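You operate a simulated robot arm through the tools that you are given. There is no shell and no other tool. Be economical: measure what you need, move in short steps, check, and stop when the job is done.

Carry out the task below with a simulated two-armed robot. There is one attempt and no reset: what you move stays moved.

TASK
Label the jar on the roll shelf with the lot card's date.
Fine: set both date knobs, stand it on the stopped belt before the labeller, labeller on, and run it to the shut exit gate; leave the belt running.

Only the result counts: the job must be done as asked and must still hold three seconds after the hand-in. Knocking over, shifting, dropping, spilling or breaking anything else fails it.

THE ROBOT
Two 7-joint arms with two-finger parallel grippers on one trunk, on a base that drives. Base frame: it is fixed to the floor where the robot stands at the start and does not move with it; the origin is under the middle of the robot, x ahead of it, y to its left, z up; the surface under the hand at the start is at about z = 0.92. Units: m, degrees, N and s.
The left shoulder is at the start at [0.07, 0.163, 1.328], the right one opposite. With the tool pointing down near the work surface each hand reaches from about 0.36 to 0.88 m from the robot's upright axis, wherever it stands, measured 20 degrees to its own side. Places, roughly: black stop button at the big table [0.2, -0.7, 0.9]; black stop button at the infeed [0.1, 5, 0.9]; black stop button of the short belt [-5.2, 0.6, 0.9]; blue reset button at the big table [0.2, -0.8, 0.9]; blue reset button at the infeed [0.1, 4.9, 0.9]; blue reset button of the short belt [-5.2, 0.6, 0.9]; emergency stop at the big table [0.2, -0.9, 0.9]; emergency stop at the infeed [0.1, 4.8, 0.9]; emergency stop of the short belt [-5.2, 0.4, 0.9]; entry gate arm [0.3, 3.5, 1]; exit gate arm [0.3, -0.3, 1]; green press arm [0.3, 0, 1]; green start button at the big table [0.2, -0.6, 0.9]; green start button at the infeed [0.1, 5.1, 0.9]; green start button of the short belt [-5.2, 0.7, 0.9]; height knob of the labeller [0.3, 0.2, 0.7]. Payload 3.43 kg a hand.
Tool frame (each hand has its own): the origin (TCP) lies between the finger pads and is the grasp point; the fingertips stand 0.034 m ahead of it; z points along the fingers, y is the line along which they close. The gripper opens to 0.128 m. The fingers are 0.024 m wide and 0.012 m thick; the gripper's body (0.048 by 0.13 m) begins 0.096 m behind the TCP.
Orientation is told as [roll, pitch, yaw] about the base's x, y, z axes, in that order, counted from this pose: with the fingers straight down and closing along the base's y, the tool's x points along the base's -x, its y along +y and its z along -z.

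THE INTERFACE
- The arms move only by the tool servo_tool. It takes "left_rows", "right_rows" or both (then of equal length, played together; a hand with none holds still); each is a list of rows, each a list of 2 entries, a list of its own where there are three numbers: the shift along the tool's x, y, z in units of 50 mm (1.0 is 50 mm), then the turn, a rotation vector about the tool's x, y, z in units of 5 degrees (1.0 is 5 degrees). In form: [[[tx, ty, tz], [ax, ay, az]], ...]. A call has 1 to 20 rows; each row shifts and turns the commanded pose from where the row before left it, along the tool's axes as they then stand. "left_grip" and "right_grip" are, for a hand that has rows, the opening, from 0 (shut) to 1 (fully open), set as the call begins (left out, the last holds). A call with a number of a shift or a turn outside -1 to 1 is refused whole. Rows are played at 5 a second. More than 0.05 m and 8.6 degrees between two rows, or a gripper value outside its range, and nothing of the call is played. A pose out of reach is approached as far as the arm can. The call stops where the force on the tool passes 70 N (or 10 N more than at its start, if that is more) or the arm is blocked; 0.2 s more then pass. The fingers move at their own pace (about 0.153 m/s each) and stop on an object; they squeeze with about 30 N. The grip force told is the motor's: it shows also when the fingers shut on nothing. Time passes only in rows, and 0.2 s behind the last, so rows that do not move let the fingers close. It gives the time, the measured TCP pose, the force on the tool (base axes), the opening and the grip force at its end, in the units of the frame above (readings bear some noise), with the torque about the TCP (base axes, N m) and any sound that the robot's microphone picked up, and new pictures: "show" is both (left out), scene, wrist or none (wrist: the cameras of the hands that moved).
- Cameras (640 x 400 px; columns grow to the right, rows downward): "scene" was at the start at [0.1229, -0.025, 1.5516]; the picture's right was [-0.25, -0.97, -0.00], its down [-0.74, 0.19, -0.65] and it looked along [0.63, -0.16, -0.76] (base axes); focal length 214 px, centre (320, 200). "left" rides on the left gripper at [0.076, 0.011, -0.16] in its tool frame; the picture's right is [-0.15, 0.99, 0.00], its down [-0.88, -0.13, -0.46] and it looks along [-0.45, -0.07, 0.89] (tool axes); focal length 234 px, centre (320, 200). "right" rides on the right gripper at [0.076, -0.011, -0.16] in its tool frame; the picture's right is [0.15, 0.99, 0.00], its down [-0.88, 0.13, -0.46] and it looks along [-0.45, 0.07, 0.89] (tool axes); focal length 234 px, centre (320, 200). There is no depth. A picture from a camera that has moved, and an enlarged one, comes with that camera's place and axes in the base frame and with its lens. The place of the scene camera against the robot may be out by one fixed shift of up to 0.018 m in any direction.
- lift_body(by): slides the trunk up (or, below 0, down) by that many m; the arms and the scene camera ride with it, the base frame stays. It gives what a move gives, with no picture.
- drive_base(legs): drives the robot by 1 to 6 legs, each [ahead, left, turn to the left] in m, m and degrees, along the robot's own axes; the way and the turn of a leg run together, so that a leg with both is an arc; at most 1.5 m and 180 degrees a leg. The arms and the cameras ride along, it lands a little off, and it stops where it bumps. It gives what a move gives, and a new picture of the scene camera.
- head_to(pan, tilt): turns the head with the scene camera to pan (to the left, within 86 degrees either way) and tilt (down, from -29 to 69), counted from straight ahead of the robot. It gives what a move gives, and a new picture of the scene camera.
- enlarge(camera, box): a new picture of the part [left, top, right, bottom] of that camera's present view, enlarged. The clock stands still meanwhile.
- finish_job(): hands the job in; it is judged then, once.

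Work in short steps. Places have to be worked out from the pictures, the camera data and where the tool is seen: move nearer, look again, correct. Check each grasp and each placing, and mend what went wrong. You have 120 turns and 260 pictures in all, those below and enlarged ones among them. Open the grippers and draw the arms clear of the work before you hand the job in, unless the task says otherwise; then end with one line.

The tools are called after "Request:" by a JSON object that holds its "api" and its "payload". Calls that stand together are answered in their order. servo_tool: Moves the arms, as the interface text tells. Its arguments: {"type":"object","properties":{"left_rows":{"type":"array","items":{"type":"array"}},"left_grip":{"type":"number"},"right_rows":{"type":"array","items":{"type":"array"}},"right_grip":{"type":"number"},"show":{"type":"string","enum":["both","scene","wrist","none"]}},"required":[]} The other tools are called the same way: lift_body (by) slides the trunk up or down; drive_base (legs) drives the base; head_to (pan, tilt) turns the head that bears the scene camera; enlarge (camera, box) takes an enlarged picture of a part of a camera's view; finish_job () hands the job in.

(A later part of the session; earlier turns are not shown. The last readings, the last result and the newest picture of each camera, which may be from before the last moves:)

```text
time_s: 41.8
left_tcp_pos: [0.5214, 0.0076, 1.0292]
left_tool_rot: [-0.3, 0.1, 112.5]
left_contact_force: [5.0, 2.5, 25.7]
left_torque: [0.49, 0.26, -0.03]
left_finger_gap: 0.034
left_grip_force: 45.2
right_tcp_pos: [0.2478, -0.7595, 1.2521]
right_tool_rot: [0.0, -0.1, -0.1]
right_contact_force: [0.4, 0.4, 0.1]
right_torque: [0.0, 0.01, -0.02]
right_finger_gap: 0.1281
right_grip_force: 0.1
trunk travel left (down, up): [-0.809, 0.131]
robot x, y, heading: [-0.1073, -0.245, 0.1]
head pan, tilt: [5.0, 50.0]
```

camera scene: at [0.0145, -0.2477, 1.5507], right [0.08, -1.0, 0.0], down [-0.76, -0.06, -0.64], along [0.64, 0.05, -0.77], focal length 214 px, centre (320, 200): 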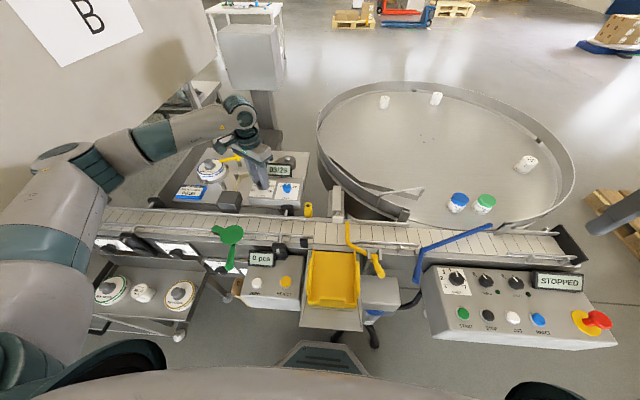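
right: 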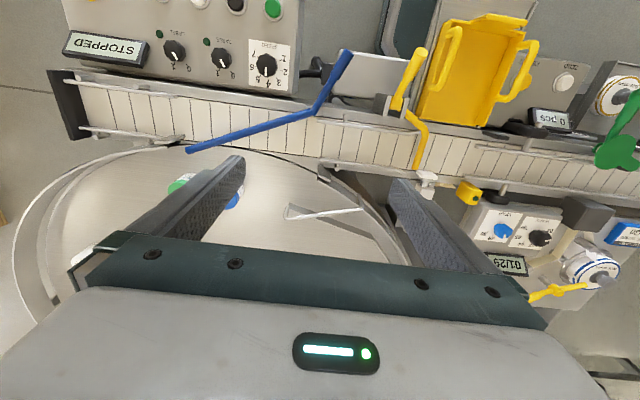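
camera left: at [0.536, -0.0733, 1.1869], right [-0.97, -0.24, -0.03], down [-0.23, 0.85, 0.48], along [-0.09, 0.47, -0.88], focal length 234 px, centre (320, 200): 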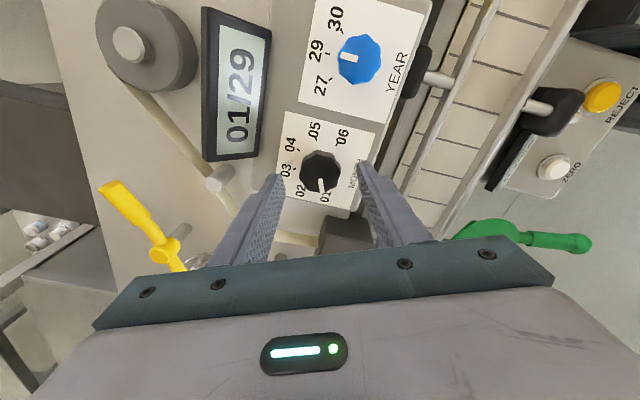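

Gripped at 34 mm. I ease up 3 mm and turn +90°.

Request:
{"api": "servo_tool", "payload": {"left_rows": [[[0, 0, -0.06], [0, 0, 0]], [[0, 0, 0], [0, 0, 1]], [[0, 0, 0], [0, 0, 1]], [[0, 0, 0], [0, 0, 1]], [[0, 0, 0], [0, 0, 1]], [[0, 0, 0], [0, 0, 1]], [[0, 0, 0], [0, 0, 1]], [[0, 0, 0], [0, 0, 1]], [[0, 0, 0], [0, 0, 1]], [[0, 0, 0], [0, 0, 1]], [[0, 0, 0], [0, 0, 1]], [[0, 0, 0], [0, 0, 1]], [[0, 0, 0], [0, 0, 1]], [[0, 0, 0], [0, 0, 1]], [[0, 0, 0], [0, 0, 1]], [[0, 0, 0], [0, 0, 1]], [[0, 0, 0], [0, 0, 1]], [[0, 0, 0], [0, 0, 1]], [[0, 0, 0], [0, 0, 1]]], "show": "none"}}

Request:
{"api": "servo_tool", "payload": {"left_rows": [[[0, 0, 0], [0, 0, 1]], [[0, 0, 0], [0, 0, 1]], [[0, 0, 0], [0, 0, 1]], [[0, 0, 0], [0, 0, 1]], [[0, 0, 0], [0, 0, 1]], [[0, 0, 0], [0, 0, 1]], [[0, 0, 0], [0, 0, 1]], [[0, 0, 0], [0, 0, 1]], [[0, 0, 0], [0, 0, 1]], [[0, 0, 0], [0, 0, 1]], [[0, 0, 0], [0, 0, 1]], [[0, 0, 0], [0, 0, 0]]], "show": "wrist"}}

Request:
{"api": "enlarge", "payload": {"camera": "scene", "box": [160, 130, 340, 240]}}

```text
time_s: 45.8
left_tcp_pos: [0.5249, 0.0059, 1.0286]
left_tool_rot: [0.0, 0.0, 22.3]
left_contact_force: [14.9, -23.6, -12.6]
left_torque: [-0.35, -0.99, 0.09]
left_finger_gap: 0.0343
left_grip_force: 44.8
right_tcp_pos: [0.252, -0.7627, 1.25]
right_tool_rot: [0.2, 0.2, -0.2]
right_contact_force: [0.1, -0.2, 0.2]
right_torque: [0.01, -0.01, 0.01]
right_finger_gap: 0.1279
right_grip_force: 0.0
trunk travel left (down, up): [-0.809, 0.131]
robot x, y, heading: [-0.1113, -0.2485, -0.0]
head pan, tilt: [5.0, 50.0]
```

```text
time_s: 48.4
left_tcp_pos: [0.5254, 0.0037, 1.0288]
left_tool_rot: [0.1, 0.0, -32.9]
left_contact_force: [7.8, -33.9, -18.8]
left_torque: [-1.23, -0.57, 0.08]
left_finger_gap: 0.0339
left_grip_force: 44.9
right_tcp_pos: [0.2531, -0.7631, 1.2495]
right_tool_rot: [0.2, 0.2, -0.2]
right_contact_force: [0.1, 0.2, -0.8]
right_torque: [-0.03, -0.01, 0.03]
right_finger_gap: 0.128
right_grip_force: 0.0
trunk travel left (down, up): [-0.809, 0.131]
robot x, y, heading: [-0.1087, -0.2478, -0.4]
head pan, tilt: [5.0, 50.0]
camera left: at [0.4676, 0.0539, 1.188], right [0.66, 0.75, 0.0], down [0.67, -0.59, 0.46], along [0.34, -0.3, -0.89], focal length 234 px, centre (320, 200)
```

left: 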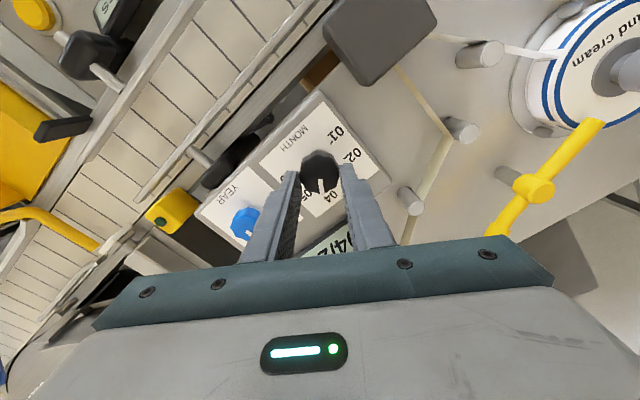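

```text
3.56 times, centred on (250, 185) of scene
camera zoom: at [0.017, -0.2533, 1.5504], right [0.08, -1.0, 0.0], down [-0.77, -0.06, -0.64], along [0.64, 0.06, -0.77], focal length 763 px, centre (569, 253)
```

zoom: 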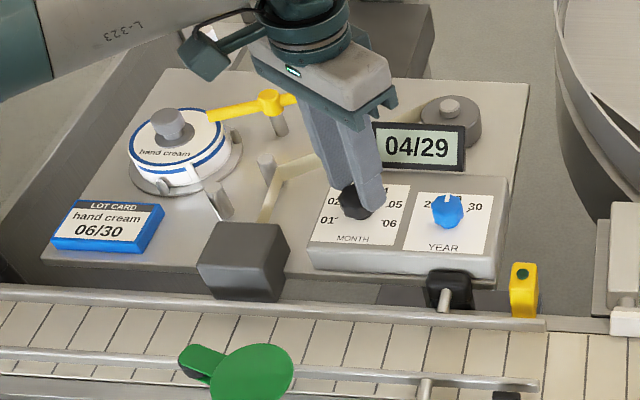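

The display now reads 04/29. I release, raise slightly and swing back for another grip.

Request:
{"api": "servo_tool", "payload": {"left_rows": [[[0, 0, 0], [0, 0, 0]], [[0, 0, -0.2], [0, 0, 0]], [[0, 0, 0], [0, 0, -1]], [[0, 0, 0], [0, 0, -1]], [[0, 0, 0], [0, 0, -1]], [[0, 0, 0], [0, 0, -1]], [[0, 0, 0], [0, 0, -1]], [[0, 0, 0], [0, 0, -1]], [[0, 0, 0], [0, 0, -1]], [[0, 0, 0], [0, 0, -1]], [[0, 0, 0], [0, 0, -1]], [[0, 0, 0], [0, 0, -1]], [[0, 0, 0], [0, 0, -1]], [[0, 0, 0], [0, 0, -1]], [[0, 0, 0], [0, 0, -1]], [[0, 0, 0], [0, 0, -1]], [[0, 0, 0], [0, 0, -1]], [[0, 0, 0], [0, 0, -1]]], "left_grip": 0.5, "show": "none"}}

Request:
{"api": "servo_tool", "payload": {"left_rows": [[[0, 0, 0], [0, 0, -1]], [[0, 0, 0], [0, 0, -1]], [[0, 0, 0], [0, 0, -1]], [[0, 0, 0], [0, 0, -1]], [[0, 0, 0], [0, 0, -1]], [[0, 0, 0], [0, 0, -1]], [[0, 0, 0], [0, 0, 0]]], "show": "both"}}

```text
time_s: 52.2
left_tcp_pos: [0.5238, 0.0096, 1.0398]
left_tool_rot: [0.0, -0.1, 47.6]
left_contact_force: [0.3, 0.9, -0.2]
left_torque: [-0.01, 0.04, 0.05]
left_finger_gap: 0.0643
left_grip_force: 0.1
right_tcp_pos: [0.2488, -0.7598, 1.2513]
right_tool_rot: [-0.1, 0.0, -0.1]
right_contact_force: [-0.1, -0.3, 0.7]
right_torque: [0.01, 0.02, -0.02]
right_finger_gap: 0.128
right_grip_force: 0.0
trunk travel left (down, up): [-0.809, 0.131]
robot x, y, heading: [-0.1136, -0.2464, -0.4]
head pan, tilt: [5.0, 50.0]
```

```text
time_s: 53.8
left_tcp_pos: [0.5224, 0.0098, 1.0397]
left_tool_rot: [-0.1, 0.0, 77.5]
left_contact_force: [0.0, -0.7, 0.1]
left_torque: [0.0, 0.03, 0.0]
left_finger_gap: 0.0644
left_grip_force: 0.0
right_tcp_pos: [0.2496, -0.7582, 1.2521]
right_tool_rot: [0.0, -0.1, -0.2]
right_contact_force: [0.4, 0.3, 0.5]
right_torque: [-0.02, -0.02, -0.02]
right_finger_gap: 0.1277
right_grip_force: 0.0
trunk travel left (down, up): [-0.809, 0.131]
robot x, y, heading: [-0.113, -0.2515, -0.4]
head pan, tilt: [5.0, 50.0]
camera scene: at [0.0134, -0.2478, 1.5508], right [0.08, -1.0, 0.0], down [-0.76, -0.06, -0.64], along [0.64, 0.05, -0.77], focal length 214 px, centre (320, 200)
camera left: at [0.4947, -0.0617, 1.1993], right [-0.93, 0.36, 0.0], down [0.32, 0.83, 0.46], along [0.16, 0.43, -0.89], focal length 234 px, centre (320, 200)
```

scene: 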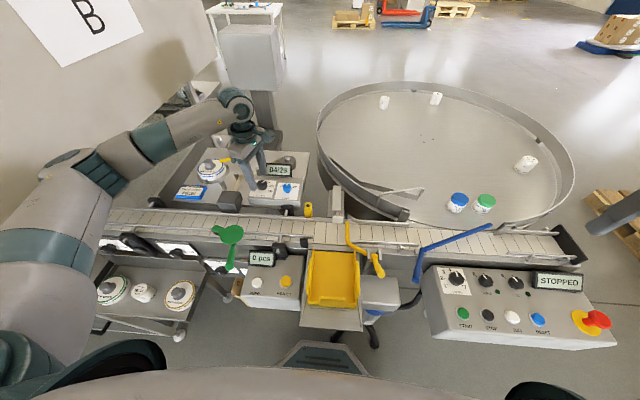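
left: 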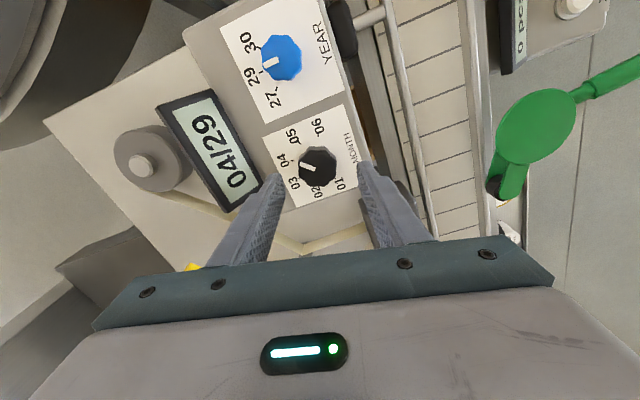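

Holds at 04. I re-centre by 6 mm, go down, grip, and then turn 100°.

Request:
{"api": "servo_tool", "payload": {"left_rows": [[[0.12, -0.03, 0.0], [0, 0, 0]], [[0, 0, 0.2], [0, 0, 0]], [[0, 0, 0], [0, 0, 0]]], "show": "none"}}

Request:
{"api": "servo_tool", "payload": {"left_rows": [[[0, 0, 0], [0, 0, 0]], [[0, 0, 0], [0, 0, 0]], [[0, 0, 0], [0, 0, 0]]], "left_grip": 0, "show": "none"}}

Request:
{"api": "servo_tool", "payload": {"left_rows": [[[0, 0, 0], [0, 0, 1]], [[0, 0, 0], [0, 0, 1]], [[0, 0, 0], [0, 0, 1]], [[0, 0, 0], [0, 0, 1]], [[0, 0, 0], [0, 0, 1]], [[0, 0, 0], [0, 0, 1]], [[0, 0, 0], [0, 0, 1]], [[0, 0, 0], [0, 0, 1]], [[0, 0, 0], [0, 0, 1]], [[0, 0, 0], [0, 0, 1]], [[0, 0, 0], [0, 0, 1]], [[0, 0, 0], [0, 0, 1]], [[0, 0, 0], [0, 0, 1]], [[0, 0, 0], [0, 0, 1]], [[0, 0, 0], [0, 0, 1]], [[0, 0, 0], [0, 0, 1]], [[0, 0, 0], [0, 0, 1]], [[0, 0, 0], [0, 0, 1]], [[0, 0, 0], [0, 0, 1]], [[0, 0, 0], [0, 0, 1]]], "show": "wrist"}}

Request:
{"api": "enlarge", "payload": {"camera": "scene", "box": [160, 130, 340, 240]}}

```text
time_s: 54.6
left_tcp_pos: [0.5224, 0.0038, 1.0301]
left_tool_rot: [-0.1, 0.0, 77.3]
left_contact_force: [-0.2, 0.4, 0.1]
left_torque: [0.03, 0.03, -0.06]
left_finger_gap: 0.0639
left_grip_force: 0.0
right_tcp_pos: [0.2495, -0.7589, 1.2513]
right_tool_rot: [0.0, 0.0, -0.2]
right_contact_force: [-0.3, 0.8, 0.6]
right_torque: [0.01, 0.02, -0.01]
right_finger_gap: 0.1279
right_grip_force: 0.0
trunk travel left (down, up): [-0.809, 0.131]
robot x, y, heading: [-0.1085, -0.2485, 0.1]
head pan, tilt: [5.0, 50.0]
```

```text
time_s: 55.4
left_tcp_pos: [0.5222, 0.0047, 1.0296]
left_tool_rot: [-0.1, 0.0, 77.5]
left_contact_force: [0.8, -0.6, 1.4]
left_torque: [0.3, -0.26, 0.01]
left_finger_gap: 0.0339
left_grip_force: 44.5
right_tcp_pos: [0.2487, -0.7586, 1.251]
right_tool_rot: [0.1, 0.1, -0.3]
right_contact_force: [0.5, -0.2, 0.3]
right_torque: [-0.01, 0.03, 0.04]
right_finger_gap: 0.1282
right_grip_force: 0.1
trunk travel left (down, up): [-0.809, 0.131]
robot x, y, heading: [-0.1092, -0.2465, -0.3]
head pan, tilt: [5.0, 50.0]
```

```text
time_s: 59.6
left_tcp_pos: [0.521, 0.0055, 1.0318]
left_tool_rot: [0.1, -0.2, -22.7]
left_contact_force: [3.6, 9.6, 11.0]
left_torque: [0.48, 0.12, 0.65]
left_finger_gap: 0.0338
left_grip_force: 44.8
right_tcp_pos: [0.249, -0.757, 1.2531]
right_tool_rot: [0.0, 0.0, -0.2]
right_contact_force: [0.9, -0.1, -0.7]
right_torque: [0.01, 0.02, 0.01]
right_finger_gap: 0.1278
right_grip_force: 0.1
trunk travel left (down, up): [-0.809, 0.131]
robot x, y, heading: [-0.1095, -0.2493, -0.4]
head pan, tilt: [5.0, 50.0]
camera left: at [0.4547, 0.0449, 1.1906], right [0.52, 0.86, 0.0], down [0.76, -0.46, 0.46], along [0.39, -0.23, -0.89], focal length 234 px, centre (320, 200)
```

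left: 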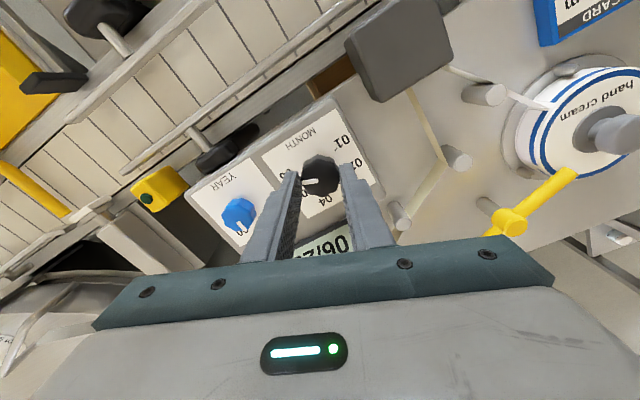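

```text
3.56 times, centred on (250, 185) of scene
camera zoom: at [0.0127, -0.2465, 1.5511], right [0.08, -1.0, 0.0], down [-0.76, -0.06, -0.64], along [0.64, 0.05, -0.77], focal length 763 px, centre (569, 253)
```

zoom: 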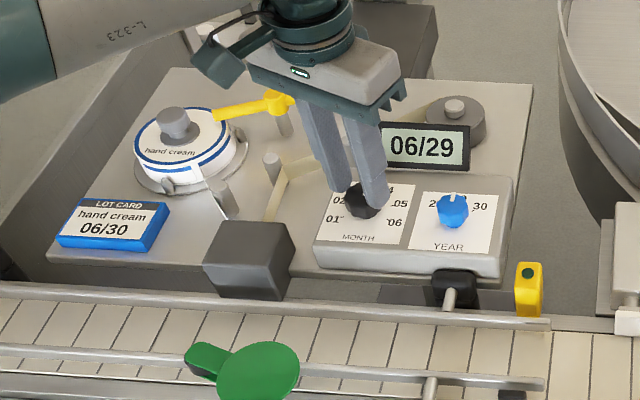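

Month is set: 06/29. I release, rise, and move to the year knob at about (0.514, -0.086), turning back 40°.

Request:
{"api": "servo_tool", "payload": {"left_rows": [[[0, 0, 0], [0, 0, 0]], [[0, 0, 0], [0, 0, 0]], [[0, 0, -0.7], [0, 0, 0]], [[0, 0, -0.7], [0, 0, 0]], [[0, 0, 0], [0, 0, -1]], [[0, 0, 0], [0, 0, -1]], [[0, 0, 0], [0, 0, -1]], [[0, 0, 0], [0, 0, -1]], [[0, 0, 0], [0, 0, -0.54]], [[0.07, -0.92, 0], [0, 0, 0]], [[0.07, -0.9, 0], [0, 0, 0]], [[0, 0, 0], [0, 0, 0]], [[0, 0, 0], [0, 0, 0]]], "left_grip": 0.5, "show": "wrist"}}

Request:
{"api": "enlarge", "payload": {"camera": "left", "box": [200, 60, 440, 210]}}

```text
time_s: 62.4
left_tcp_pos: [0.5132, -0.0865, 1.1004]
left_tool_rot: [0.0, 0.0, 0.3]
left_contact_force: [0.0, -1.2, -0.2]
left_torque: [0.02, -0.01, -0.01]
left_finger_gap: 0.0641
left_grip_force: 0.1
right_tcp_pos: [0.2496, -0.7596, 1.2514]
right_tool_rot: [0.0, -0.1, -0.2]
right_contact_force: [0.2, -0.6, -0.6]
right_torque: [0.03, -0.03, -0.01]
right_finger_gap: 0.1278
right_grip_force: 0.0
trunk travel left (down, up): [-0.809, 0.131]
robot x, y, heading: [-0.1099, -0.2451, 0.0]
head pan, tilt: [5.0, 50.0]
camera left: at [0.4371, -0.0759, 1.2601], right [0.14, 0.99, 0.0], down [0.88, -0.13, 0.46], along [0.45, -0.06, -0.89], focal length 234 px, centre (320, 200)
```

left: 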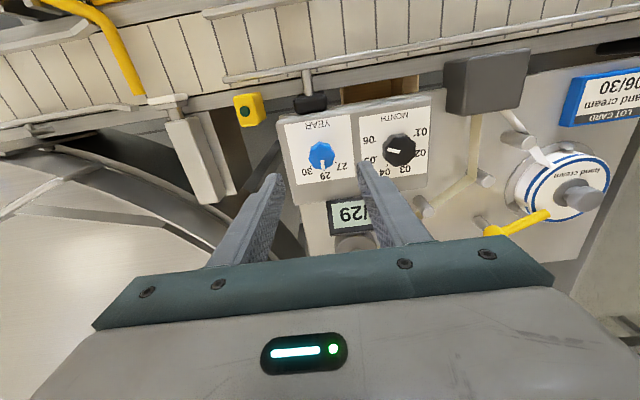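

```text
2.67 times, centred on (320, 135) of left
camera zoom: at [0.4371, -0.0759, 1.2601], right [0.14, 0.99, 0.0], down [0.88, -0.13, 0.46], along [0.45, -0.06, -0.89], focal length 624 px, centre (320, 373)
```

zoom: 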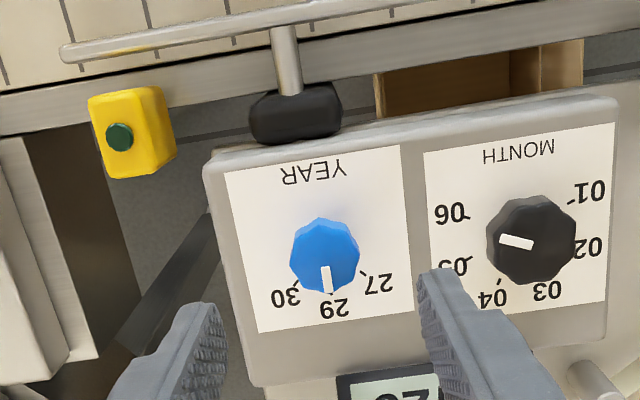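

The year knob sits under the hand (offset +3 mm in y). I descend, grip it and turn +50°.

Request:
{"api": "servo_tool", "payload": {"left_rows": [[[0, 0.05, 0.5], [0, 0, 0]], [[0, 0, 0.5], [0, 0, 0]], [[0, 0, 0.42], [0, 0, 0]], [[0, 0, 0], [0, 0, 0]]], "show": "none"}}

Request:
{"api": "servo_tool", "payload": {"left_rows": [[[0, 0, 0], [0, 0, 0]], [[0, 0, 0], [0, 0, 0]], [[0, 0, 0], [0, 0, 0]]], "left_grip": 0, "show": "wrist"}}

```text
time_s: 63.4
left_tcp_pos: [0.5138, -0.0837, 1.0276]
left_tool_rot: [0.0, -0.1, 0.1]
left_contact_force: [1.0, 0.0, -0.5]
left_torque: [0.01, 0.03, 0.01]
left_finger_gap: 0.0639
left_grip_force: 0.0
right_tcp_pos: [0.2484, -0.7582, 1.2519]
right_tool_rot: [0.0, -0.1, -0.2]
right_contact_force: [1.4, 0.1, 0.0]
right_torque: [0.04, 0.0, -0.02]
right_finger_gap: 0.1279
right_grip_force: 0.0
trunk travel left (down, up): [-0.809, 0.131]
robot x, y, heading: [-0.1149, -0.247, -0.6]
head pan, tilt: [5.0, 50.0]
```

```text
time_s: 64.2
left_tcp_pos: [0.5129, -0.0859, 1.0282]
left_tool_rot: [-0.1, 0.1, 0.1]
left_contact_force: [-1.0, -6.8, -4.5]
left_torque: [-0.3, -0.26, -0.03]
left_finger_gap: 0.028
left_grip_force: 45.3
right_tcp_pos: [0.2489, -0.7602, 1.2517]
right_tool_rot: [0.0, 0.1, -0.2]
right_contact_force: [-0.9, 0.6, 0.3]
right_torque: [-0.06, 0.0, -0.01]
right_finger_gap: 0.1281
right_grip_force: 0.0
trunk travel left (down, up): [-0.809, 0.131]
robot x, y, heading: [-0.1133, -0.2483, 0.1]
head pan, tilt: [5.0, 50.0]
camera left: at [0.4379, -0.0742, 1.188], right [0.14, 0.99, 0.0], down [0.88, -0.13, 0.46], along [0.45, -0.07, -0.89], focal length 234 px, centre (320, 200)
```

left: 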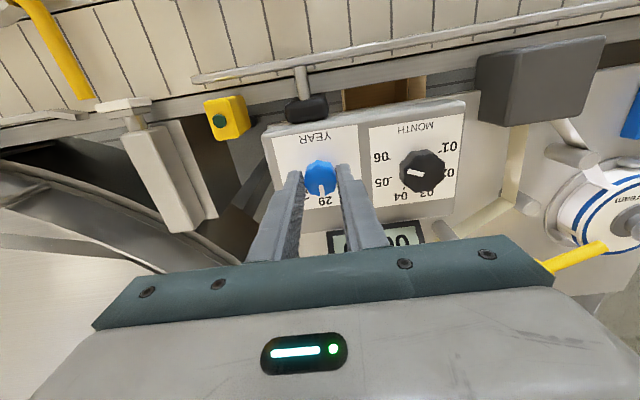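

Gripped at 28 mm. I turn clockwise 45°.

Request:
{"api": "servo_tool", "payload": {"left_rows": [[[0, 0, 0], [0, 0, 1]], [[0, 0, 0], [0, 0, 1]], [[0, 0, 0], [0, 0, 1]], [[0, 0, 0], [0, 0, 1]], [[0, 0, 0], [0, 0, 1]], [[0, 0, 0], [0, 0, 1]], [[0, 0, 0], [0, 0, 1]], [[0, 0, 0], [0, 0, 1]], [[0, 0, 0], [0, 0, 0.6]], [[0, 0, 0], [0, 0, 0]]], "show": "none"}}

Request:
{"api": "enlarge", "payload": {"camera": "scene", "box": [160, 130, 340, 240]}}

```text
time_s: 66.4
left_tcp_pos: [0.5146, -0.0838, 1.0293]
left_tool_rot: [0.0, 0.0, -43.0]
left_contact_force: [-16.3, 1.9, -19.3]
left_torque: [-0.19, 0.22, -0.02]
left_finger_gap: 0.0284
left_grip_force: 45.4
right_tcp_pos: [0.2488, -0.7571, 1.2523]
right_tool_rot: [0.0, 0.0, -0.2]
right_contact_force: [-0.1, 0.0, 0.4]
right_torque: [0.01, 0.03, -0.02]
right_finger_gap: 0.1278
right_grip_force: 0.1
trunk travel left (down, up): [-0.809, 0.131]
robot x, y, heading: [-0.1115, -0.2485, -0.1]
head pan, tilt: [5.0, 50.0]
```

```text
3.56 times, centred on (250, 185) of scene
camera zoom: at [0.0129, -0.2466, 1.5507], right [0.08, -1.0, 0.0], down [-0.76, -0.06, -0.64], along [0.64, 0.05, -0.77], focal length 763 px, centre (569, 253)
```

zoom: 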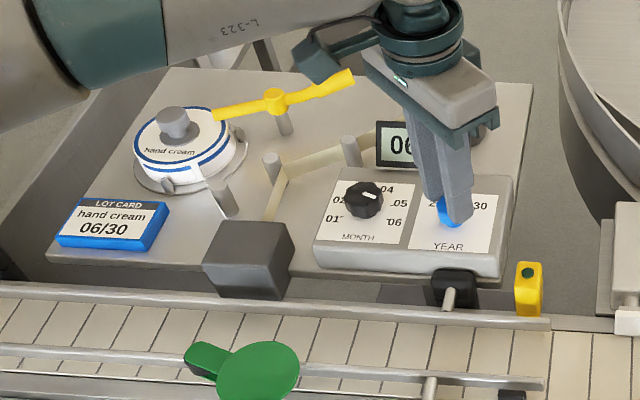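

I release, lift and read the display.

Request:
{"api": "servo_tool", "payload": {"left_rows": [[[0, 0, 0], [0, 0, 0]], [[0, 0, 0], [0, 0, 0]], [[0, 0, -0.8], [0, 0, 0]], [[0, 0, -0.8], [0, 0, -1]], [[0, 0, -0.8], [0, 0, -1]], [[0, 0, -0.8], [0, 0, -1]], [[0, 0, 0], [0, 0, -1]], [[0, 0, 0], [0, 0, -1]], [[0, 0, 0], [0, 0, -1]], [[0, 0, 0], [0, 0, -1]], [[0, 0, 0], [0, 0, -1]], [[0, 0, 0], [0, 0, -0.6]], [[0, 0, 0], [0, 0, 0]]], "left_grip": 0.5, "show": "wrist"}}

Request:
{"api": "enlarge", "payload": {"camera": "left", "box": [200, 60, 440, 210]}}

Request:
{"api": "enlarge", "payload": {"camera": "scene", "box": [160, 130, 340, 240]}}

```text
time_s: 69.2
left_tcp_pos: [0.5158, -0.0845, 1.1887]
left_tool_rot: [0.0, -0.1, 0.1]
left_contact_force: [0.9, 0.5, 0.3]
left_torque: [0.01, 0.03, -0.02]
left_finger_gap: 0.0644
left_grip_force: 0.1
right_tcp_pos: [0.2486, -0.7583, 1.2521]
right_tool_rot: [0.0, 0.0, -0.2]
right_contact_force: [-0.2, -0.2, 0.5]
right_torque: [-0.03, 0.0, 0.0]
right_finger_gap: 0.1277
right_grip_force: 0.0
trunk travel left (down, up): [-0.809, 0.131]
robot x, y, heading: [-0.1085, -0.2469, -0.3]
head pan, tilt: [5.0, 50.0]
camera left: at [0.4392, -0.0736, 1.3482], right [0.14, 0.99, 0.0], down [0.88, -0.13, 0.46], along [0.45, -0.07, -0.89], focal length 234 px, centre (320, 200)
```

left: 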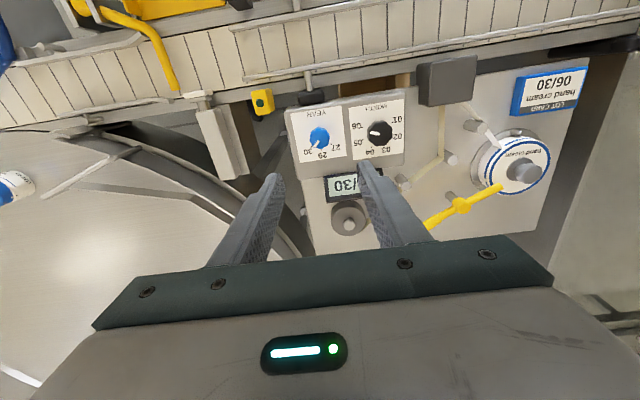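

```text
2.67 times, centred on (320, 135) of left
camera zoom: at [0.4392, -0.0736, 1.3482], right [0.14, 0.99, 0.0], down [0.88, -0.13, 0.46], along [0.45, -0.07, -0.89], focal length 624 px, centre (320, 373)
```

zoom: 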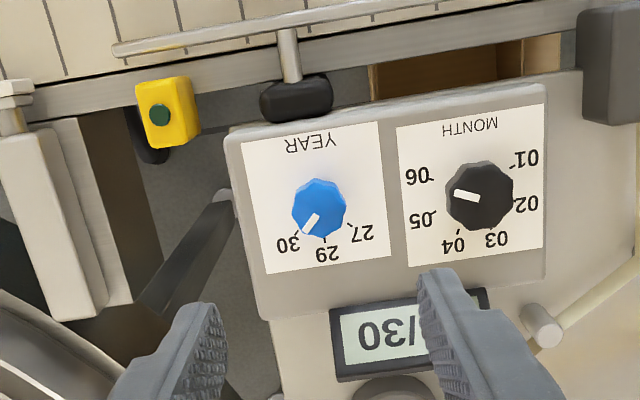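

```text
3.56 times, centred on (250, 185) of scene
camera zoom: at [0.0135, -0.2478, 1.5508], right [0.08, -1.0, 0.0], down [-0.76, -0.06, -0.64], along [0.64, 0.05, -0.77], focal length 763 px, centre (569, 253)
```

zoom: 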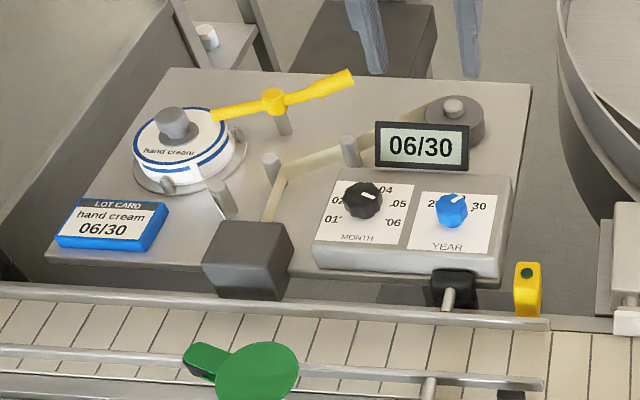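

The date reads 06/30 with both knobs released. Now the jar: I place it at about (0.195, 0.40, 0.77). I drive the base back 0.2 m and left 0.2 m so that the left elbow stays clear of the cabinet.

Request:
{"api": "drive_base", "payload": {"legs": [[-0.2, 0, 0], [0, 0.2, 0]]}}

Request:
{"api": "head_to", "payload": {"pan": 25, "tilt": 45}}

Request:
{"api": "enlarge", "payload": {"camera": "scene", "box": [160, 150, 480, 350]}}

```text
time_s: 71.8
left_tcp_pos: [0.2964, 0.0365, 1.1919]
left_tool_rot: [0.8, -0.1, -1.4]
left_contact_force: [0.5, -0.3, 0.6]
left_torque: [0.01, -0.03, 0.03]
left_finger_gap: 0.064
left_grip_force: 0.1
right_tcp_pos: [0.027, -0.6274, 1.2502]
right_tool_rot: [0.6, -0.4, -0.8]
right_contact_force: [0.1, -0.1, 0.1]
right_torque: [0.01, -0.07, 0.01]
right_finger_gap: 0.128
right_grip_force: 0.1
trunk travel left (down, up): [-0.809, 0.131]
robot x, y, heading: [-0.3158, -0.0974, -0.6]
head pan, tilt: [5.0, 50.0]
stopped in leg 2: the robot was blocked; the commanded pose is now the measured one
camera scene: at [-0.2064, -0.1173, 1.5528], right [0.07, -1.0, -0.01], down [-0.76, -0.05, -0.65], along [0.65, 0.06, -0.76], focal length 214 px, centre (320, 200)
```

scene: 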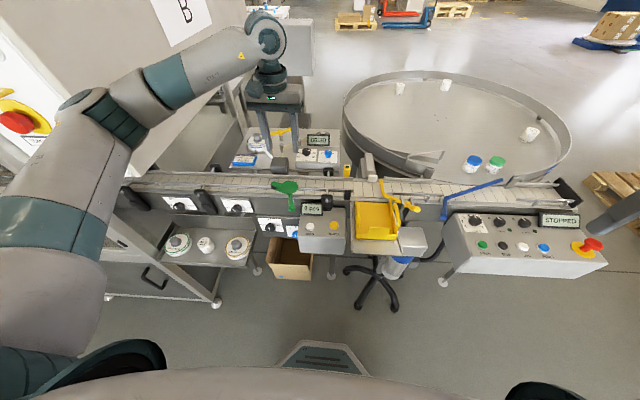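

```text
time_s: 72.7
left_tcp_pos: [0.2998, 0.0378, 1.1909]
left_tool_rot: [1.1, 0.0, -1.1]
left_contact_force: [-0.1, 0.1, 0.2]
left_torque: [0.0, -0.03, 0.0]
left_finger_gap: 0.0641
left_grip_force: 0.1
right_tcp_pos: [0.0304, -0.6289, 1.2459]
right_tool_rot: [0.9, -0.5, -0.7]
right_contact_force: [-0.2, 0.2, 0.4]
right_torque: [0.01, 0.0, 0.01]
right_finger_gap: 0.1283
right_grip_force: 0.1
trunk travel left (down, up): [-0.809, 0.131]
robot x, y, heading: [-0.316, -0.0958, -0.7]
head pan, tilt: [25.0, 45.0]
camera scene: at [-0.207, -0.0927, 1.5592], right [0.41, -0.91, -0.01], down [-0.64, -0.28, -0.72], along [0.65, 0.3, -0.7], focal length 214 px, centre (320, 200)
```

scene: 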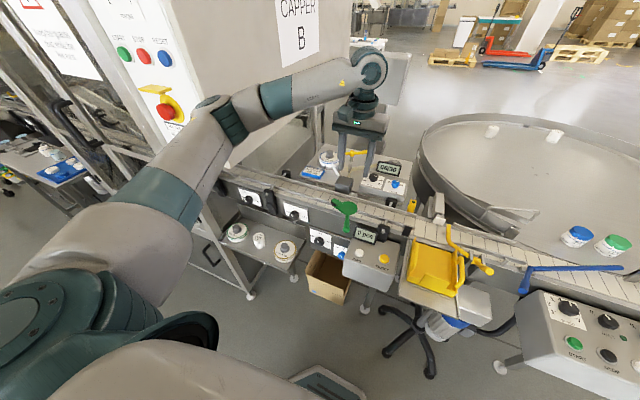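

```text
2.00 times, centred on (320, 250) of scene
camera zoom: at [-0.207, -0.0927, 1.5592], right [0.41, -0.91, -0.01], down [-0.64, -0.28, -0.72], along [0.65, 0.3, -0.7], focal length 429 px, centre (320, 100)
```

zoom: 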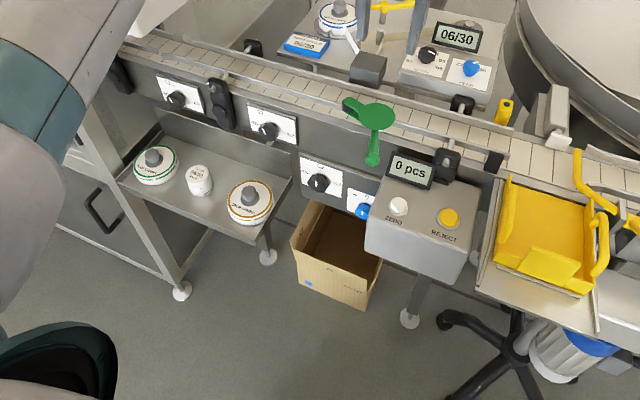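

The left elbow came near the cabinet's front edge. I move off to the right and then turn the robot 30° to the left, so that the elbow points into the free space.

Request:
{"api": "drive_base", "payload": {"legs": [[-0.02, -0.1, 0], [0, 0, 15], [0, 0, 15]]}}

Request:
{"api": "head_to", "payload": {"pan": 20, "tilt": 48}}

Request:
{"api": "enlarge", "payload": {"camera": "scene", "box": [200, 120, 520, 320]}}

```text
time_s: 75.6
left_tcp_pos: [0.1265, 0.2478, 1.1822]
left_tool_rot: [0.0, 0.5, 29.2]
left_contact_force: [-0.6, 0.4, -0.8]
left_torque: [0.0, 0.02, 0.0]
left_finger_gap: 0.064
left_grip_force: 0.1
right_tcp_pos: [0.2295, -0.4627, 1.2514]
right_tool_rot: [0.0, 0.1, 29.5]
right_contact_force: [-0.2, -0.6, 0.3]
right_torque: [0.03, 0.0, 0.0]
right_finger_gap: 0.128
right_grip_force: 0.0
trunk travel left (down, up): [-0.809, 0.131]
robot x, y, heading: [-0.3354, -0.1985, 29.4]
head pan, tilt: [25.0, 45.0]
camera scene: at [-0.2485, -0.1131, 1.5577], right [0.81, -0.58, 0.0], down [-0.41, -0.58, -0.71], along [0.41, 0.58, -0.71], focal length 214 px, centre (320, 200)
```

scene: 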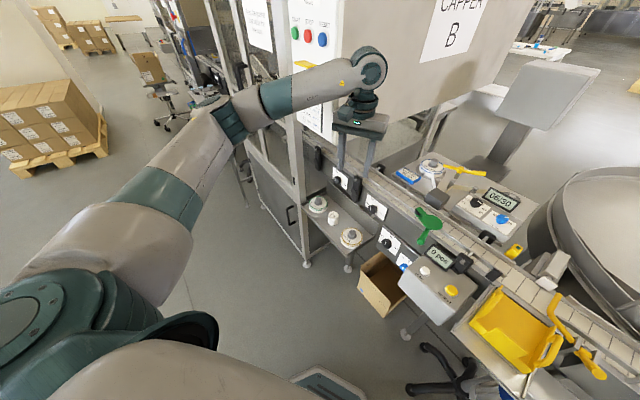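

```text
time_s: 76.3
left_tcp_pos: [0.1264, 0.2478, 1.1829]
left_tool_rot: [-0.1, 0.5, 29.1]
left_contact_force: [-0.2, 0.1, 0.0]
left_torque: [0.01, -0.04, 0.01]
left_finger_gap: 0.0641
left_grip_force: 0.0
right_tcp_pos: [0.2293, -0.4637, 1.2518]
right_tool_rot: [0.0, 0.1, 29.5]
right_contact_force: [0.7, -0.4, -1.3]
right_torque: [-0.01, -0.02, -0.04]
right_finger_gap: 0.1283
right_grip_force: 0.0
trunk travel left (down, up): [-0.809, 0.131]
robot x, y, heading: [-0.3368, -0.1995, 29.5]
head pan, tilt: [20.0, 48.0]
camera scene: at [-0.2449, -0.1192, 1.5535], right [0.76, -0.65, 0.0], down [-0.48, -0.57, -0.67], along [0.43, 0.51, -0.74], focal length 214 px, centre (320, 200)
```

scene: 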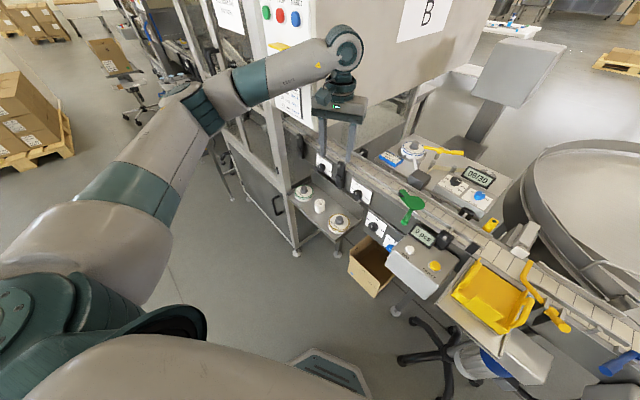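

```text
2.00 times, centred on (360, 220) of scene
camera zoom: at [-0.2449, -0.1192, 1.5535], right [0.76, -0.65, 0.0], down [-0.48, -0.57, -0.67], along [0.43, 0.51, -0.74], focal length 429 px, centre (240, 160)
```

zoom: 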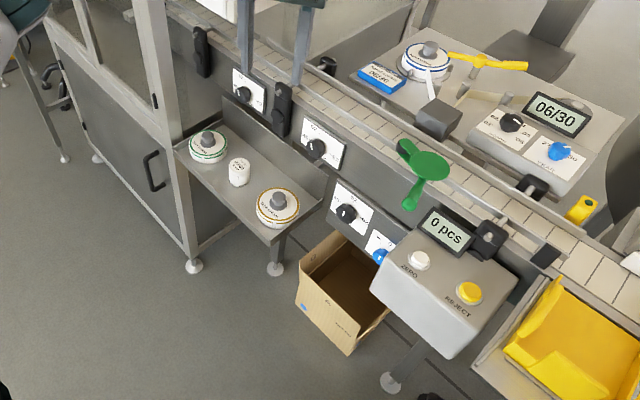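

The arrangement is clear now; the jar is at about (0.19, 0.40, 0.77). I move the left hand over it for a wrist view.

Request:
{"api": "servo_tool", "payload": {"left_rows": [[[-0.52, 0.41, 0.2], [0, 0, 0]], [[-0.52, 0.41, 0.2], [0, 0, 0]], [[-0.52, 0.41, 0.3], [0, 0, 0]], [[-0.52, 0.41, 0.3], [0, 0, 0]], [[-0.52, 0.41, 0.3], [0, 0, 0]], [[0, 0, 0], [0, 0, 0]]], "show": "both"}}

Request:
{"api": "enlarge", "payload": {"camera": "left", "box": [180, 40, 460, 215]}}

```text
time_s: 77.0
left_tcp_pos: [0.151, 0.3132, 1.1598]
left_tool_rot: [0.0, 0.5, 28.8]
left_contact_force: [0.7, -0.4, 0.4]
left_torque: [0.07, -0.02, -0.01]
left_finger_gap: 0.064
left_grip_force: 0.0
right_tcp_pos: [0.2256, -0.4659, 1.2521]
right_tool_rot: [0.1, -0.2, 29.6]
right_contact_force: [-0.5, -0.6, -0.7]
right_torque: [0.04, -0.05, 0.01]
right_finger_gap: 0.1279
right_grip_force: 0.1
trunk travel left (down, up): [-0.809, 0.131]
robot x, y, heading: [-0.3371, -0.1988, 29.7]
head pan, tilt: [20.0, 48.0]
stopped in row 3 (left hand): the force on the tool passed its limit at 84 N (the readings are from after the stop); the commanded pose is now the measured one
camera scene: at [-0.2493, -0.1237, 1.5541], right [0.76, -0.65, 0.0], down [-0.48, -0.56, -0.67], along [0.44, 0.51, -0.74], focal length 214 px, centre (320, 200)
camera left: at [0.0815, 0.2878, 1.3192], right [-0.35, 0.94, 0.0], down [0.84, 0.31, 0.45], along [0.42, 0.15, -0.9], focal length 234 px, centre (320, 200)
```

scene: 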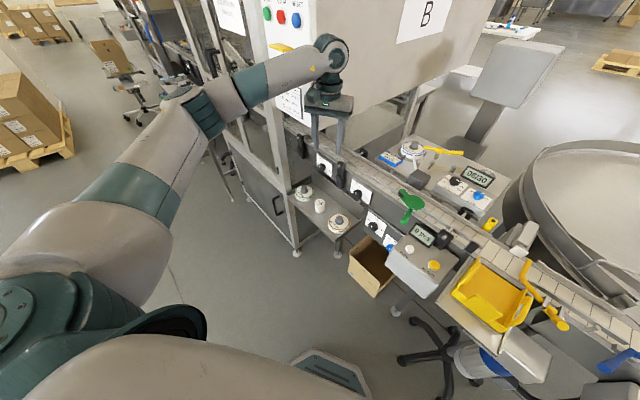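
left: 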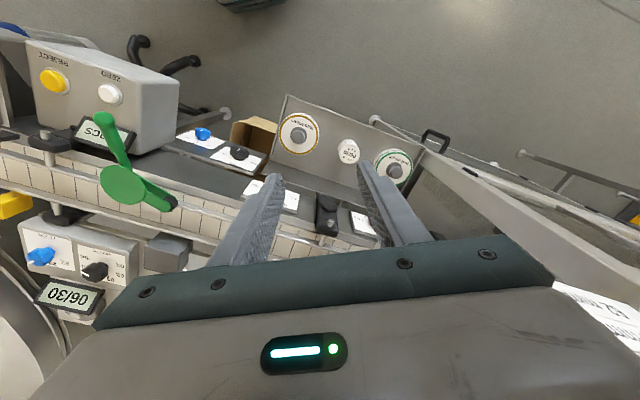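

```text
2.29 times, centred on (320, 128) of left
camera zoom: at [0.0815, 0.2878, 1.3192], right [-0.35, 0.94, 0.0], down [0.84, 0.31, 0.45], along [0.42, 0.15, -0.9], focal length 535 px, centre (320, 366)
```

zoom: 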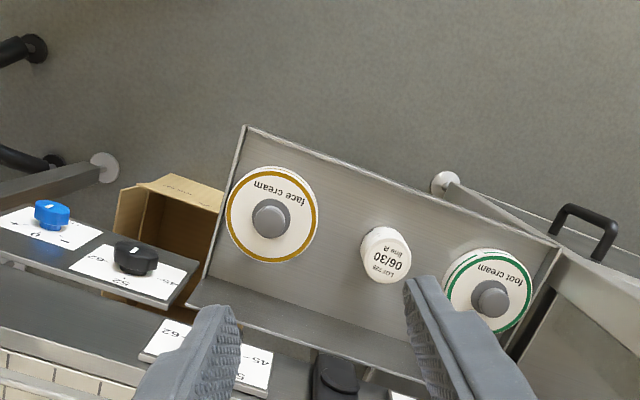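

The hand bumped the overhanging cabinet corner, near (0.13, 0.42) with its bottom at z≈1.15. I back off, tilt the hand 30° so that the wrist trails toward the robot, and go low before approaching the jar, which the wrist view puts at (0.194, 0.379).

Request:
{"api": "servo_tool", "payload": {"left_rows": [[[0.8, 0, 0], [0, 0, 0]], [[0.8, 0, 0], [0, 0, 0]], [[0, 0, 0.3], [0, -1, 0]], [[0, 0, 0.3], [0, -1, 0]], [[0, 0, 0.3], [0, -1, 0]], [[0, 0, 0.3], [0, -1, 0]], [[0, 0, 0.3], [0, -1, 0]], [[0, 0, 0.3], [0, -1, 0]], [[0.4, 0, 0.69], [0, 0, 0]], [[0.4, 0, 0.69], [0, 0, 0]], [[0, 0, 0], [0, 0, 0]]], "left_grip": 0.65, "show": "both"}}

```text
time_s: 79.4
left_tcp_pos: [0.1001, 0.2843, 0.9921]
left_tool_rot: [-0.2, -29.3, 28.7]
left_contact_force: [0.4, 0.1, -0.9]
left_torque: [0.0, 0.0, 0.01]
left_finger_gap: 0.0831
left_grip_force: 0.1
right_tcp_pos: [0.2288, -0.4615, 1.2506]
right_tool_rot: [0.1, 0.0, 29.6]
right_contact_force: [-0.1, -0.3, 0.1]
right_torque: [-0.01, 0.0, 0.0]
right_finger_gap: 0.1283
right_grip_force: 0.1
trunk travel left (down, up): [-0.809, 0.131]
robot x, y, heading: [-0.3385, -0.199, 29.7]
head pan, tilt: [20.0, 48.0]
camera scene: at [-0.2451, -0.1197, 1.5536], right [0.76, -0.65, 0.0], down [-0.48, -0.57, -0.67], along [0.43, 0.51, -0.74], focal length 214 px, centre (320, 200)
camera left: at [-0.0308, 0.225, 1.0943], right [-0.36, 0.93, 0.07], down [0.54, 0.15, 0.83], along [0.76, 0.34, -0.56], focal length 234 px, centre (320, 200)
```

scene: 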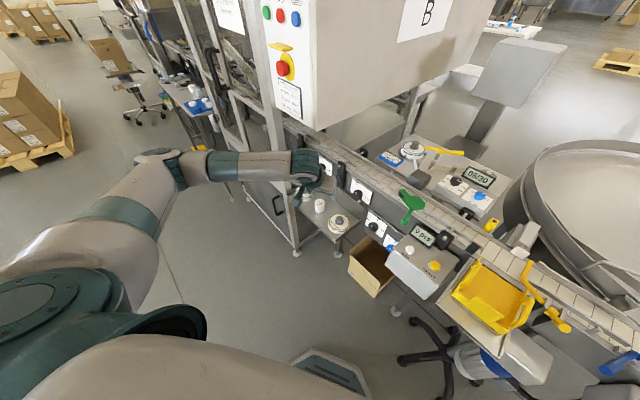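
left: 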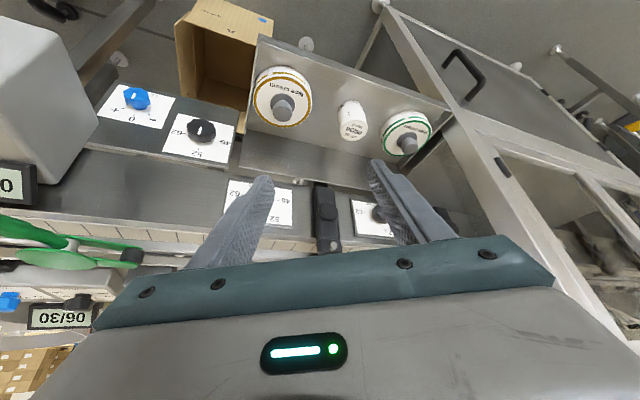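

I enlarge the wrist view to see the jar's form.

Request:
{"api": "enlarge", "payload": {"camera": "left", "box": [230, 50, 450, 190]}}

Request:
{"api": "enlarge", "payload": {"camera": "scene", "box": [270, 140, 400, 260]}}

```text
2.86 times, centred on (340, 120) of left
camera zoom: at [-0.0308, 0.225, 1.0943], right [-0.36, 0.93, 0.07], down [0.54, 0.15, 0.83], along [0.76, 0.34, -0.56], focal length 669 px, centre (263, 429)
```

zoom: 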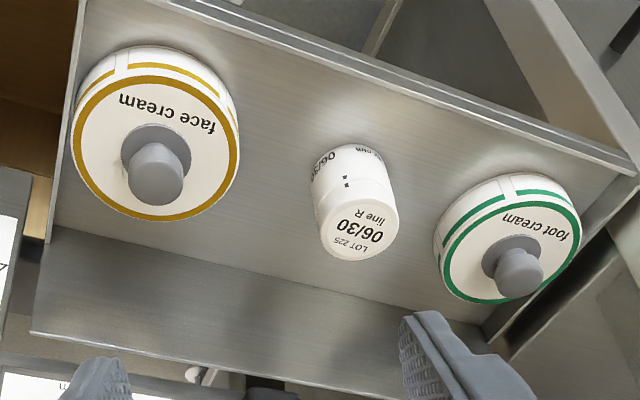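

```text
3.33 times, centred on (335, 200) of scene
camera zoom: at [-0.2451, -0.1197, 1.5536], right [0.76, -0.65, 0.0], down [-0.48, -0.57, -0.67], along [0.43, 0.51, -0.74], focal length 715 px, centre (270, 200)
```

zoom: 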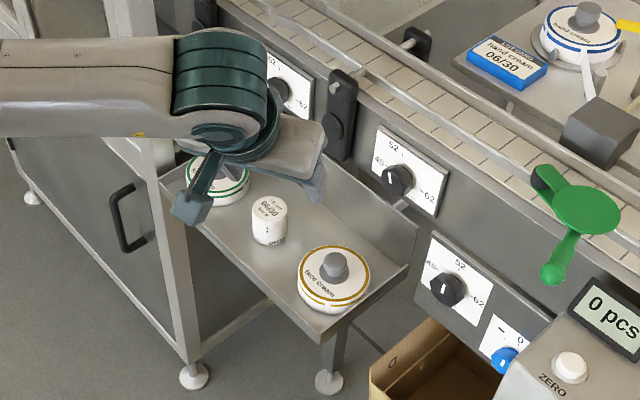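

The jar has its own date on the lid and stands upright. I move to a stand-off 8 cm behind it along the tilted tool axis.

Request:
{"api": "servo_tool", "payload": {"left_rows": [[[0, 0.19, 0.78], [0, 0, 0]], [[0, 0.19, 0.78], [0, 0, 0]], [[0, 0.19, 0.78], [0, 0, 0]], [[0, 0.19, 0.78], [0, 0, 0]], [[0, 0.19, 0.78], [0, 0, 0]], [[0, 0, 0], [0, 0, 0]], [[0, 0, 0], [0, 0, 0]]], "show": "both"}}

Request:
{"api": "enlarge", "payload": {"camera": "left", "box": [220, 50, 440, 190]}}

```text
time_s: 81.0
left_tcp_pos: [0.1609, 0.3738, 0.8167]
left_tool_rot: [0.0, -29.0, 28.8]
left_contact_force: [-0.1, 0.0, -0.2]
left_torque: [0.02, 0.02, -0.02]
left_finger_gap: 0.0829
left_grip_force: 0.2
right_tcp_pos: [0.2292, -0.4613, 1.2521]
right_tool_rot: [0.1, 0.1, 29.6]
right_contact_force: [0.1, 0.7, 0.0]
right_torque: [-0.03, 0.03, -0.02]
right_finger_gap: 0.1279
right_grip_force: 0.0
trunk travel left (down, up): [-0.809, 0.131]
robot x, y, heading: [-0.3386, -0.1975, 29.7]
head pan, tilt: [20.0, 48.0]
camera scene: at [-0.245, -0.1192, 1.5535], right [0.76, -0.65, 0.0], down [-0.48, -0.57, -0.67], along [0.43, 0.51, -0.74], focal length 214 px, centre (320, 200)
camera left: at [0.0291, 0.3139, 0.9202], right [-0.36, 0.93, 0.07], down [0.54, 0.15, 0.83], along [0.76, 0.34, -0.56], focal length 234 px, centre (320, 200)
```

scene: 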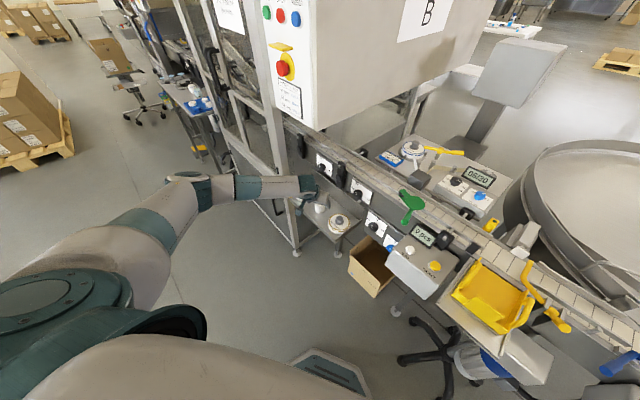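
left: 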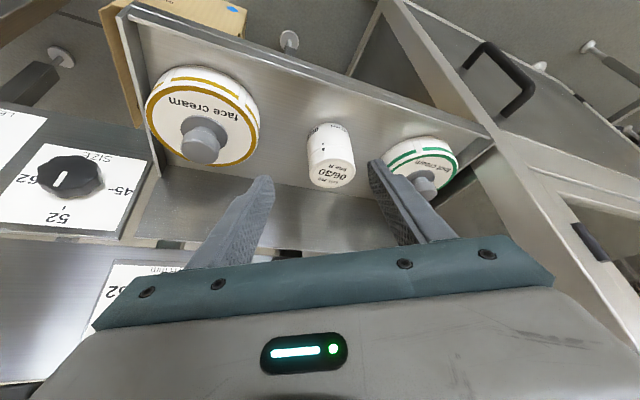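

```text
2.86 times, centred on (330, 120) of left
camera zoom: at [0.0291, 0.3139, 0.9202], right [-0.36, 0.93, 0.07], down [0.54, 0.15, 0.83], along [0.76, 0.34, -0.56], focal length 669 px, centre (291, 429)
```

zoom: 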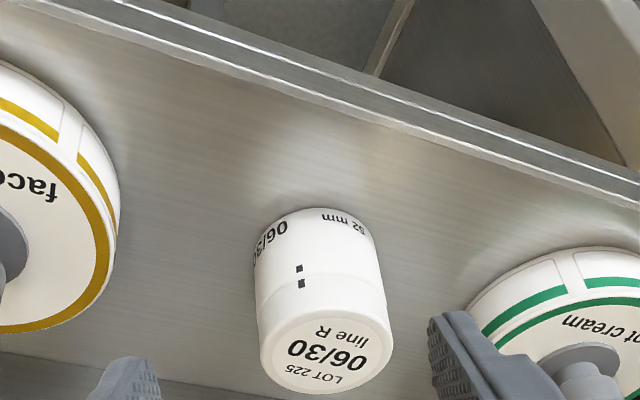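

I enlarge the jar's side text and the SIZE dial.

Request:
{"api": "enlarge", "payload": {"camera": "left", "box": [300, 115, 360, 153]}}

Request:
{"api": "enlarge", "payload": {"camera": "left", "box": [0, 90, 200, 290]}}

Request:
{"api": "enlarge", "payload": {"camera": "scene", "box": [305, 140, 405, 260]}}

```text
10.53 times, centred on (330, 134) of left
camera zoom: at [0.0291, 0.3139, 0.9202], right [-0.36, 0.93, 0.07], down [0.54, 0.15, 0.83], along [0.76, 0.34, -0.56], focal length 2465 px, centre (215, 895)
```

zoom: 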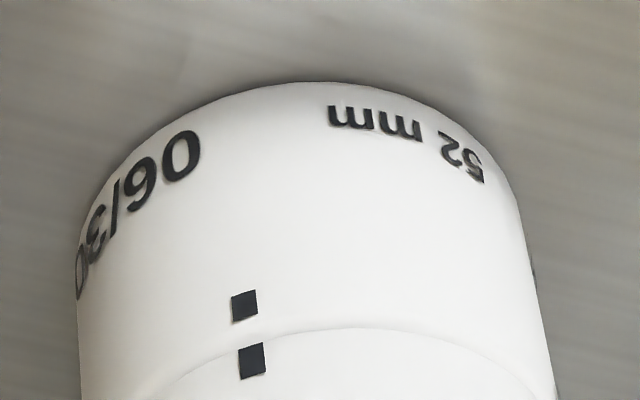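

```text
2.00 times, centred on (100, 190) of left
camera zoom: at [0.0291, 0.3139, 0.9202], right [-0.36, 0.93, 0.07], down [0.54, 0.15, 0.83], along [0.76, 0.34, -0.56], focal length 468 px, centre (760, 220)
```

zoom: 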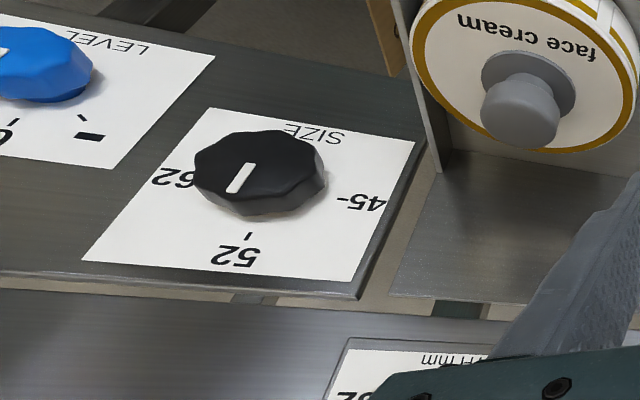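

```text
3.33 times, centred on (355, 200) of scene
camera zoom: at [-0.245, -0.1192, 1.5535], right [0.76, -0.65, 0.0], down [-0.48, -0.57, -0.67], along [0.43, 0.51, -0.74], focal length 715 px, centre (203, 200)
```

zoom: 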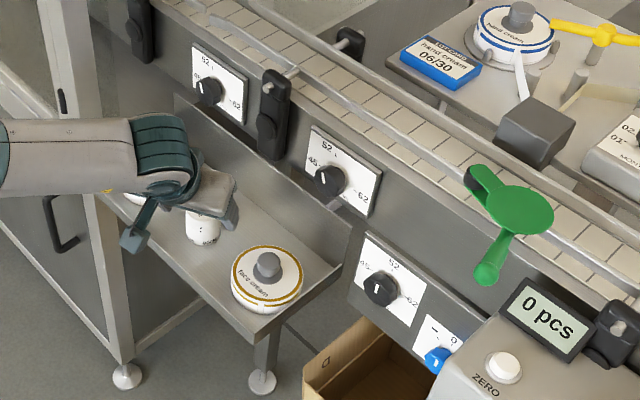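

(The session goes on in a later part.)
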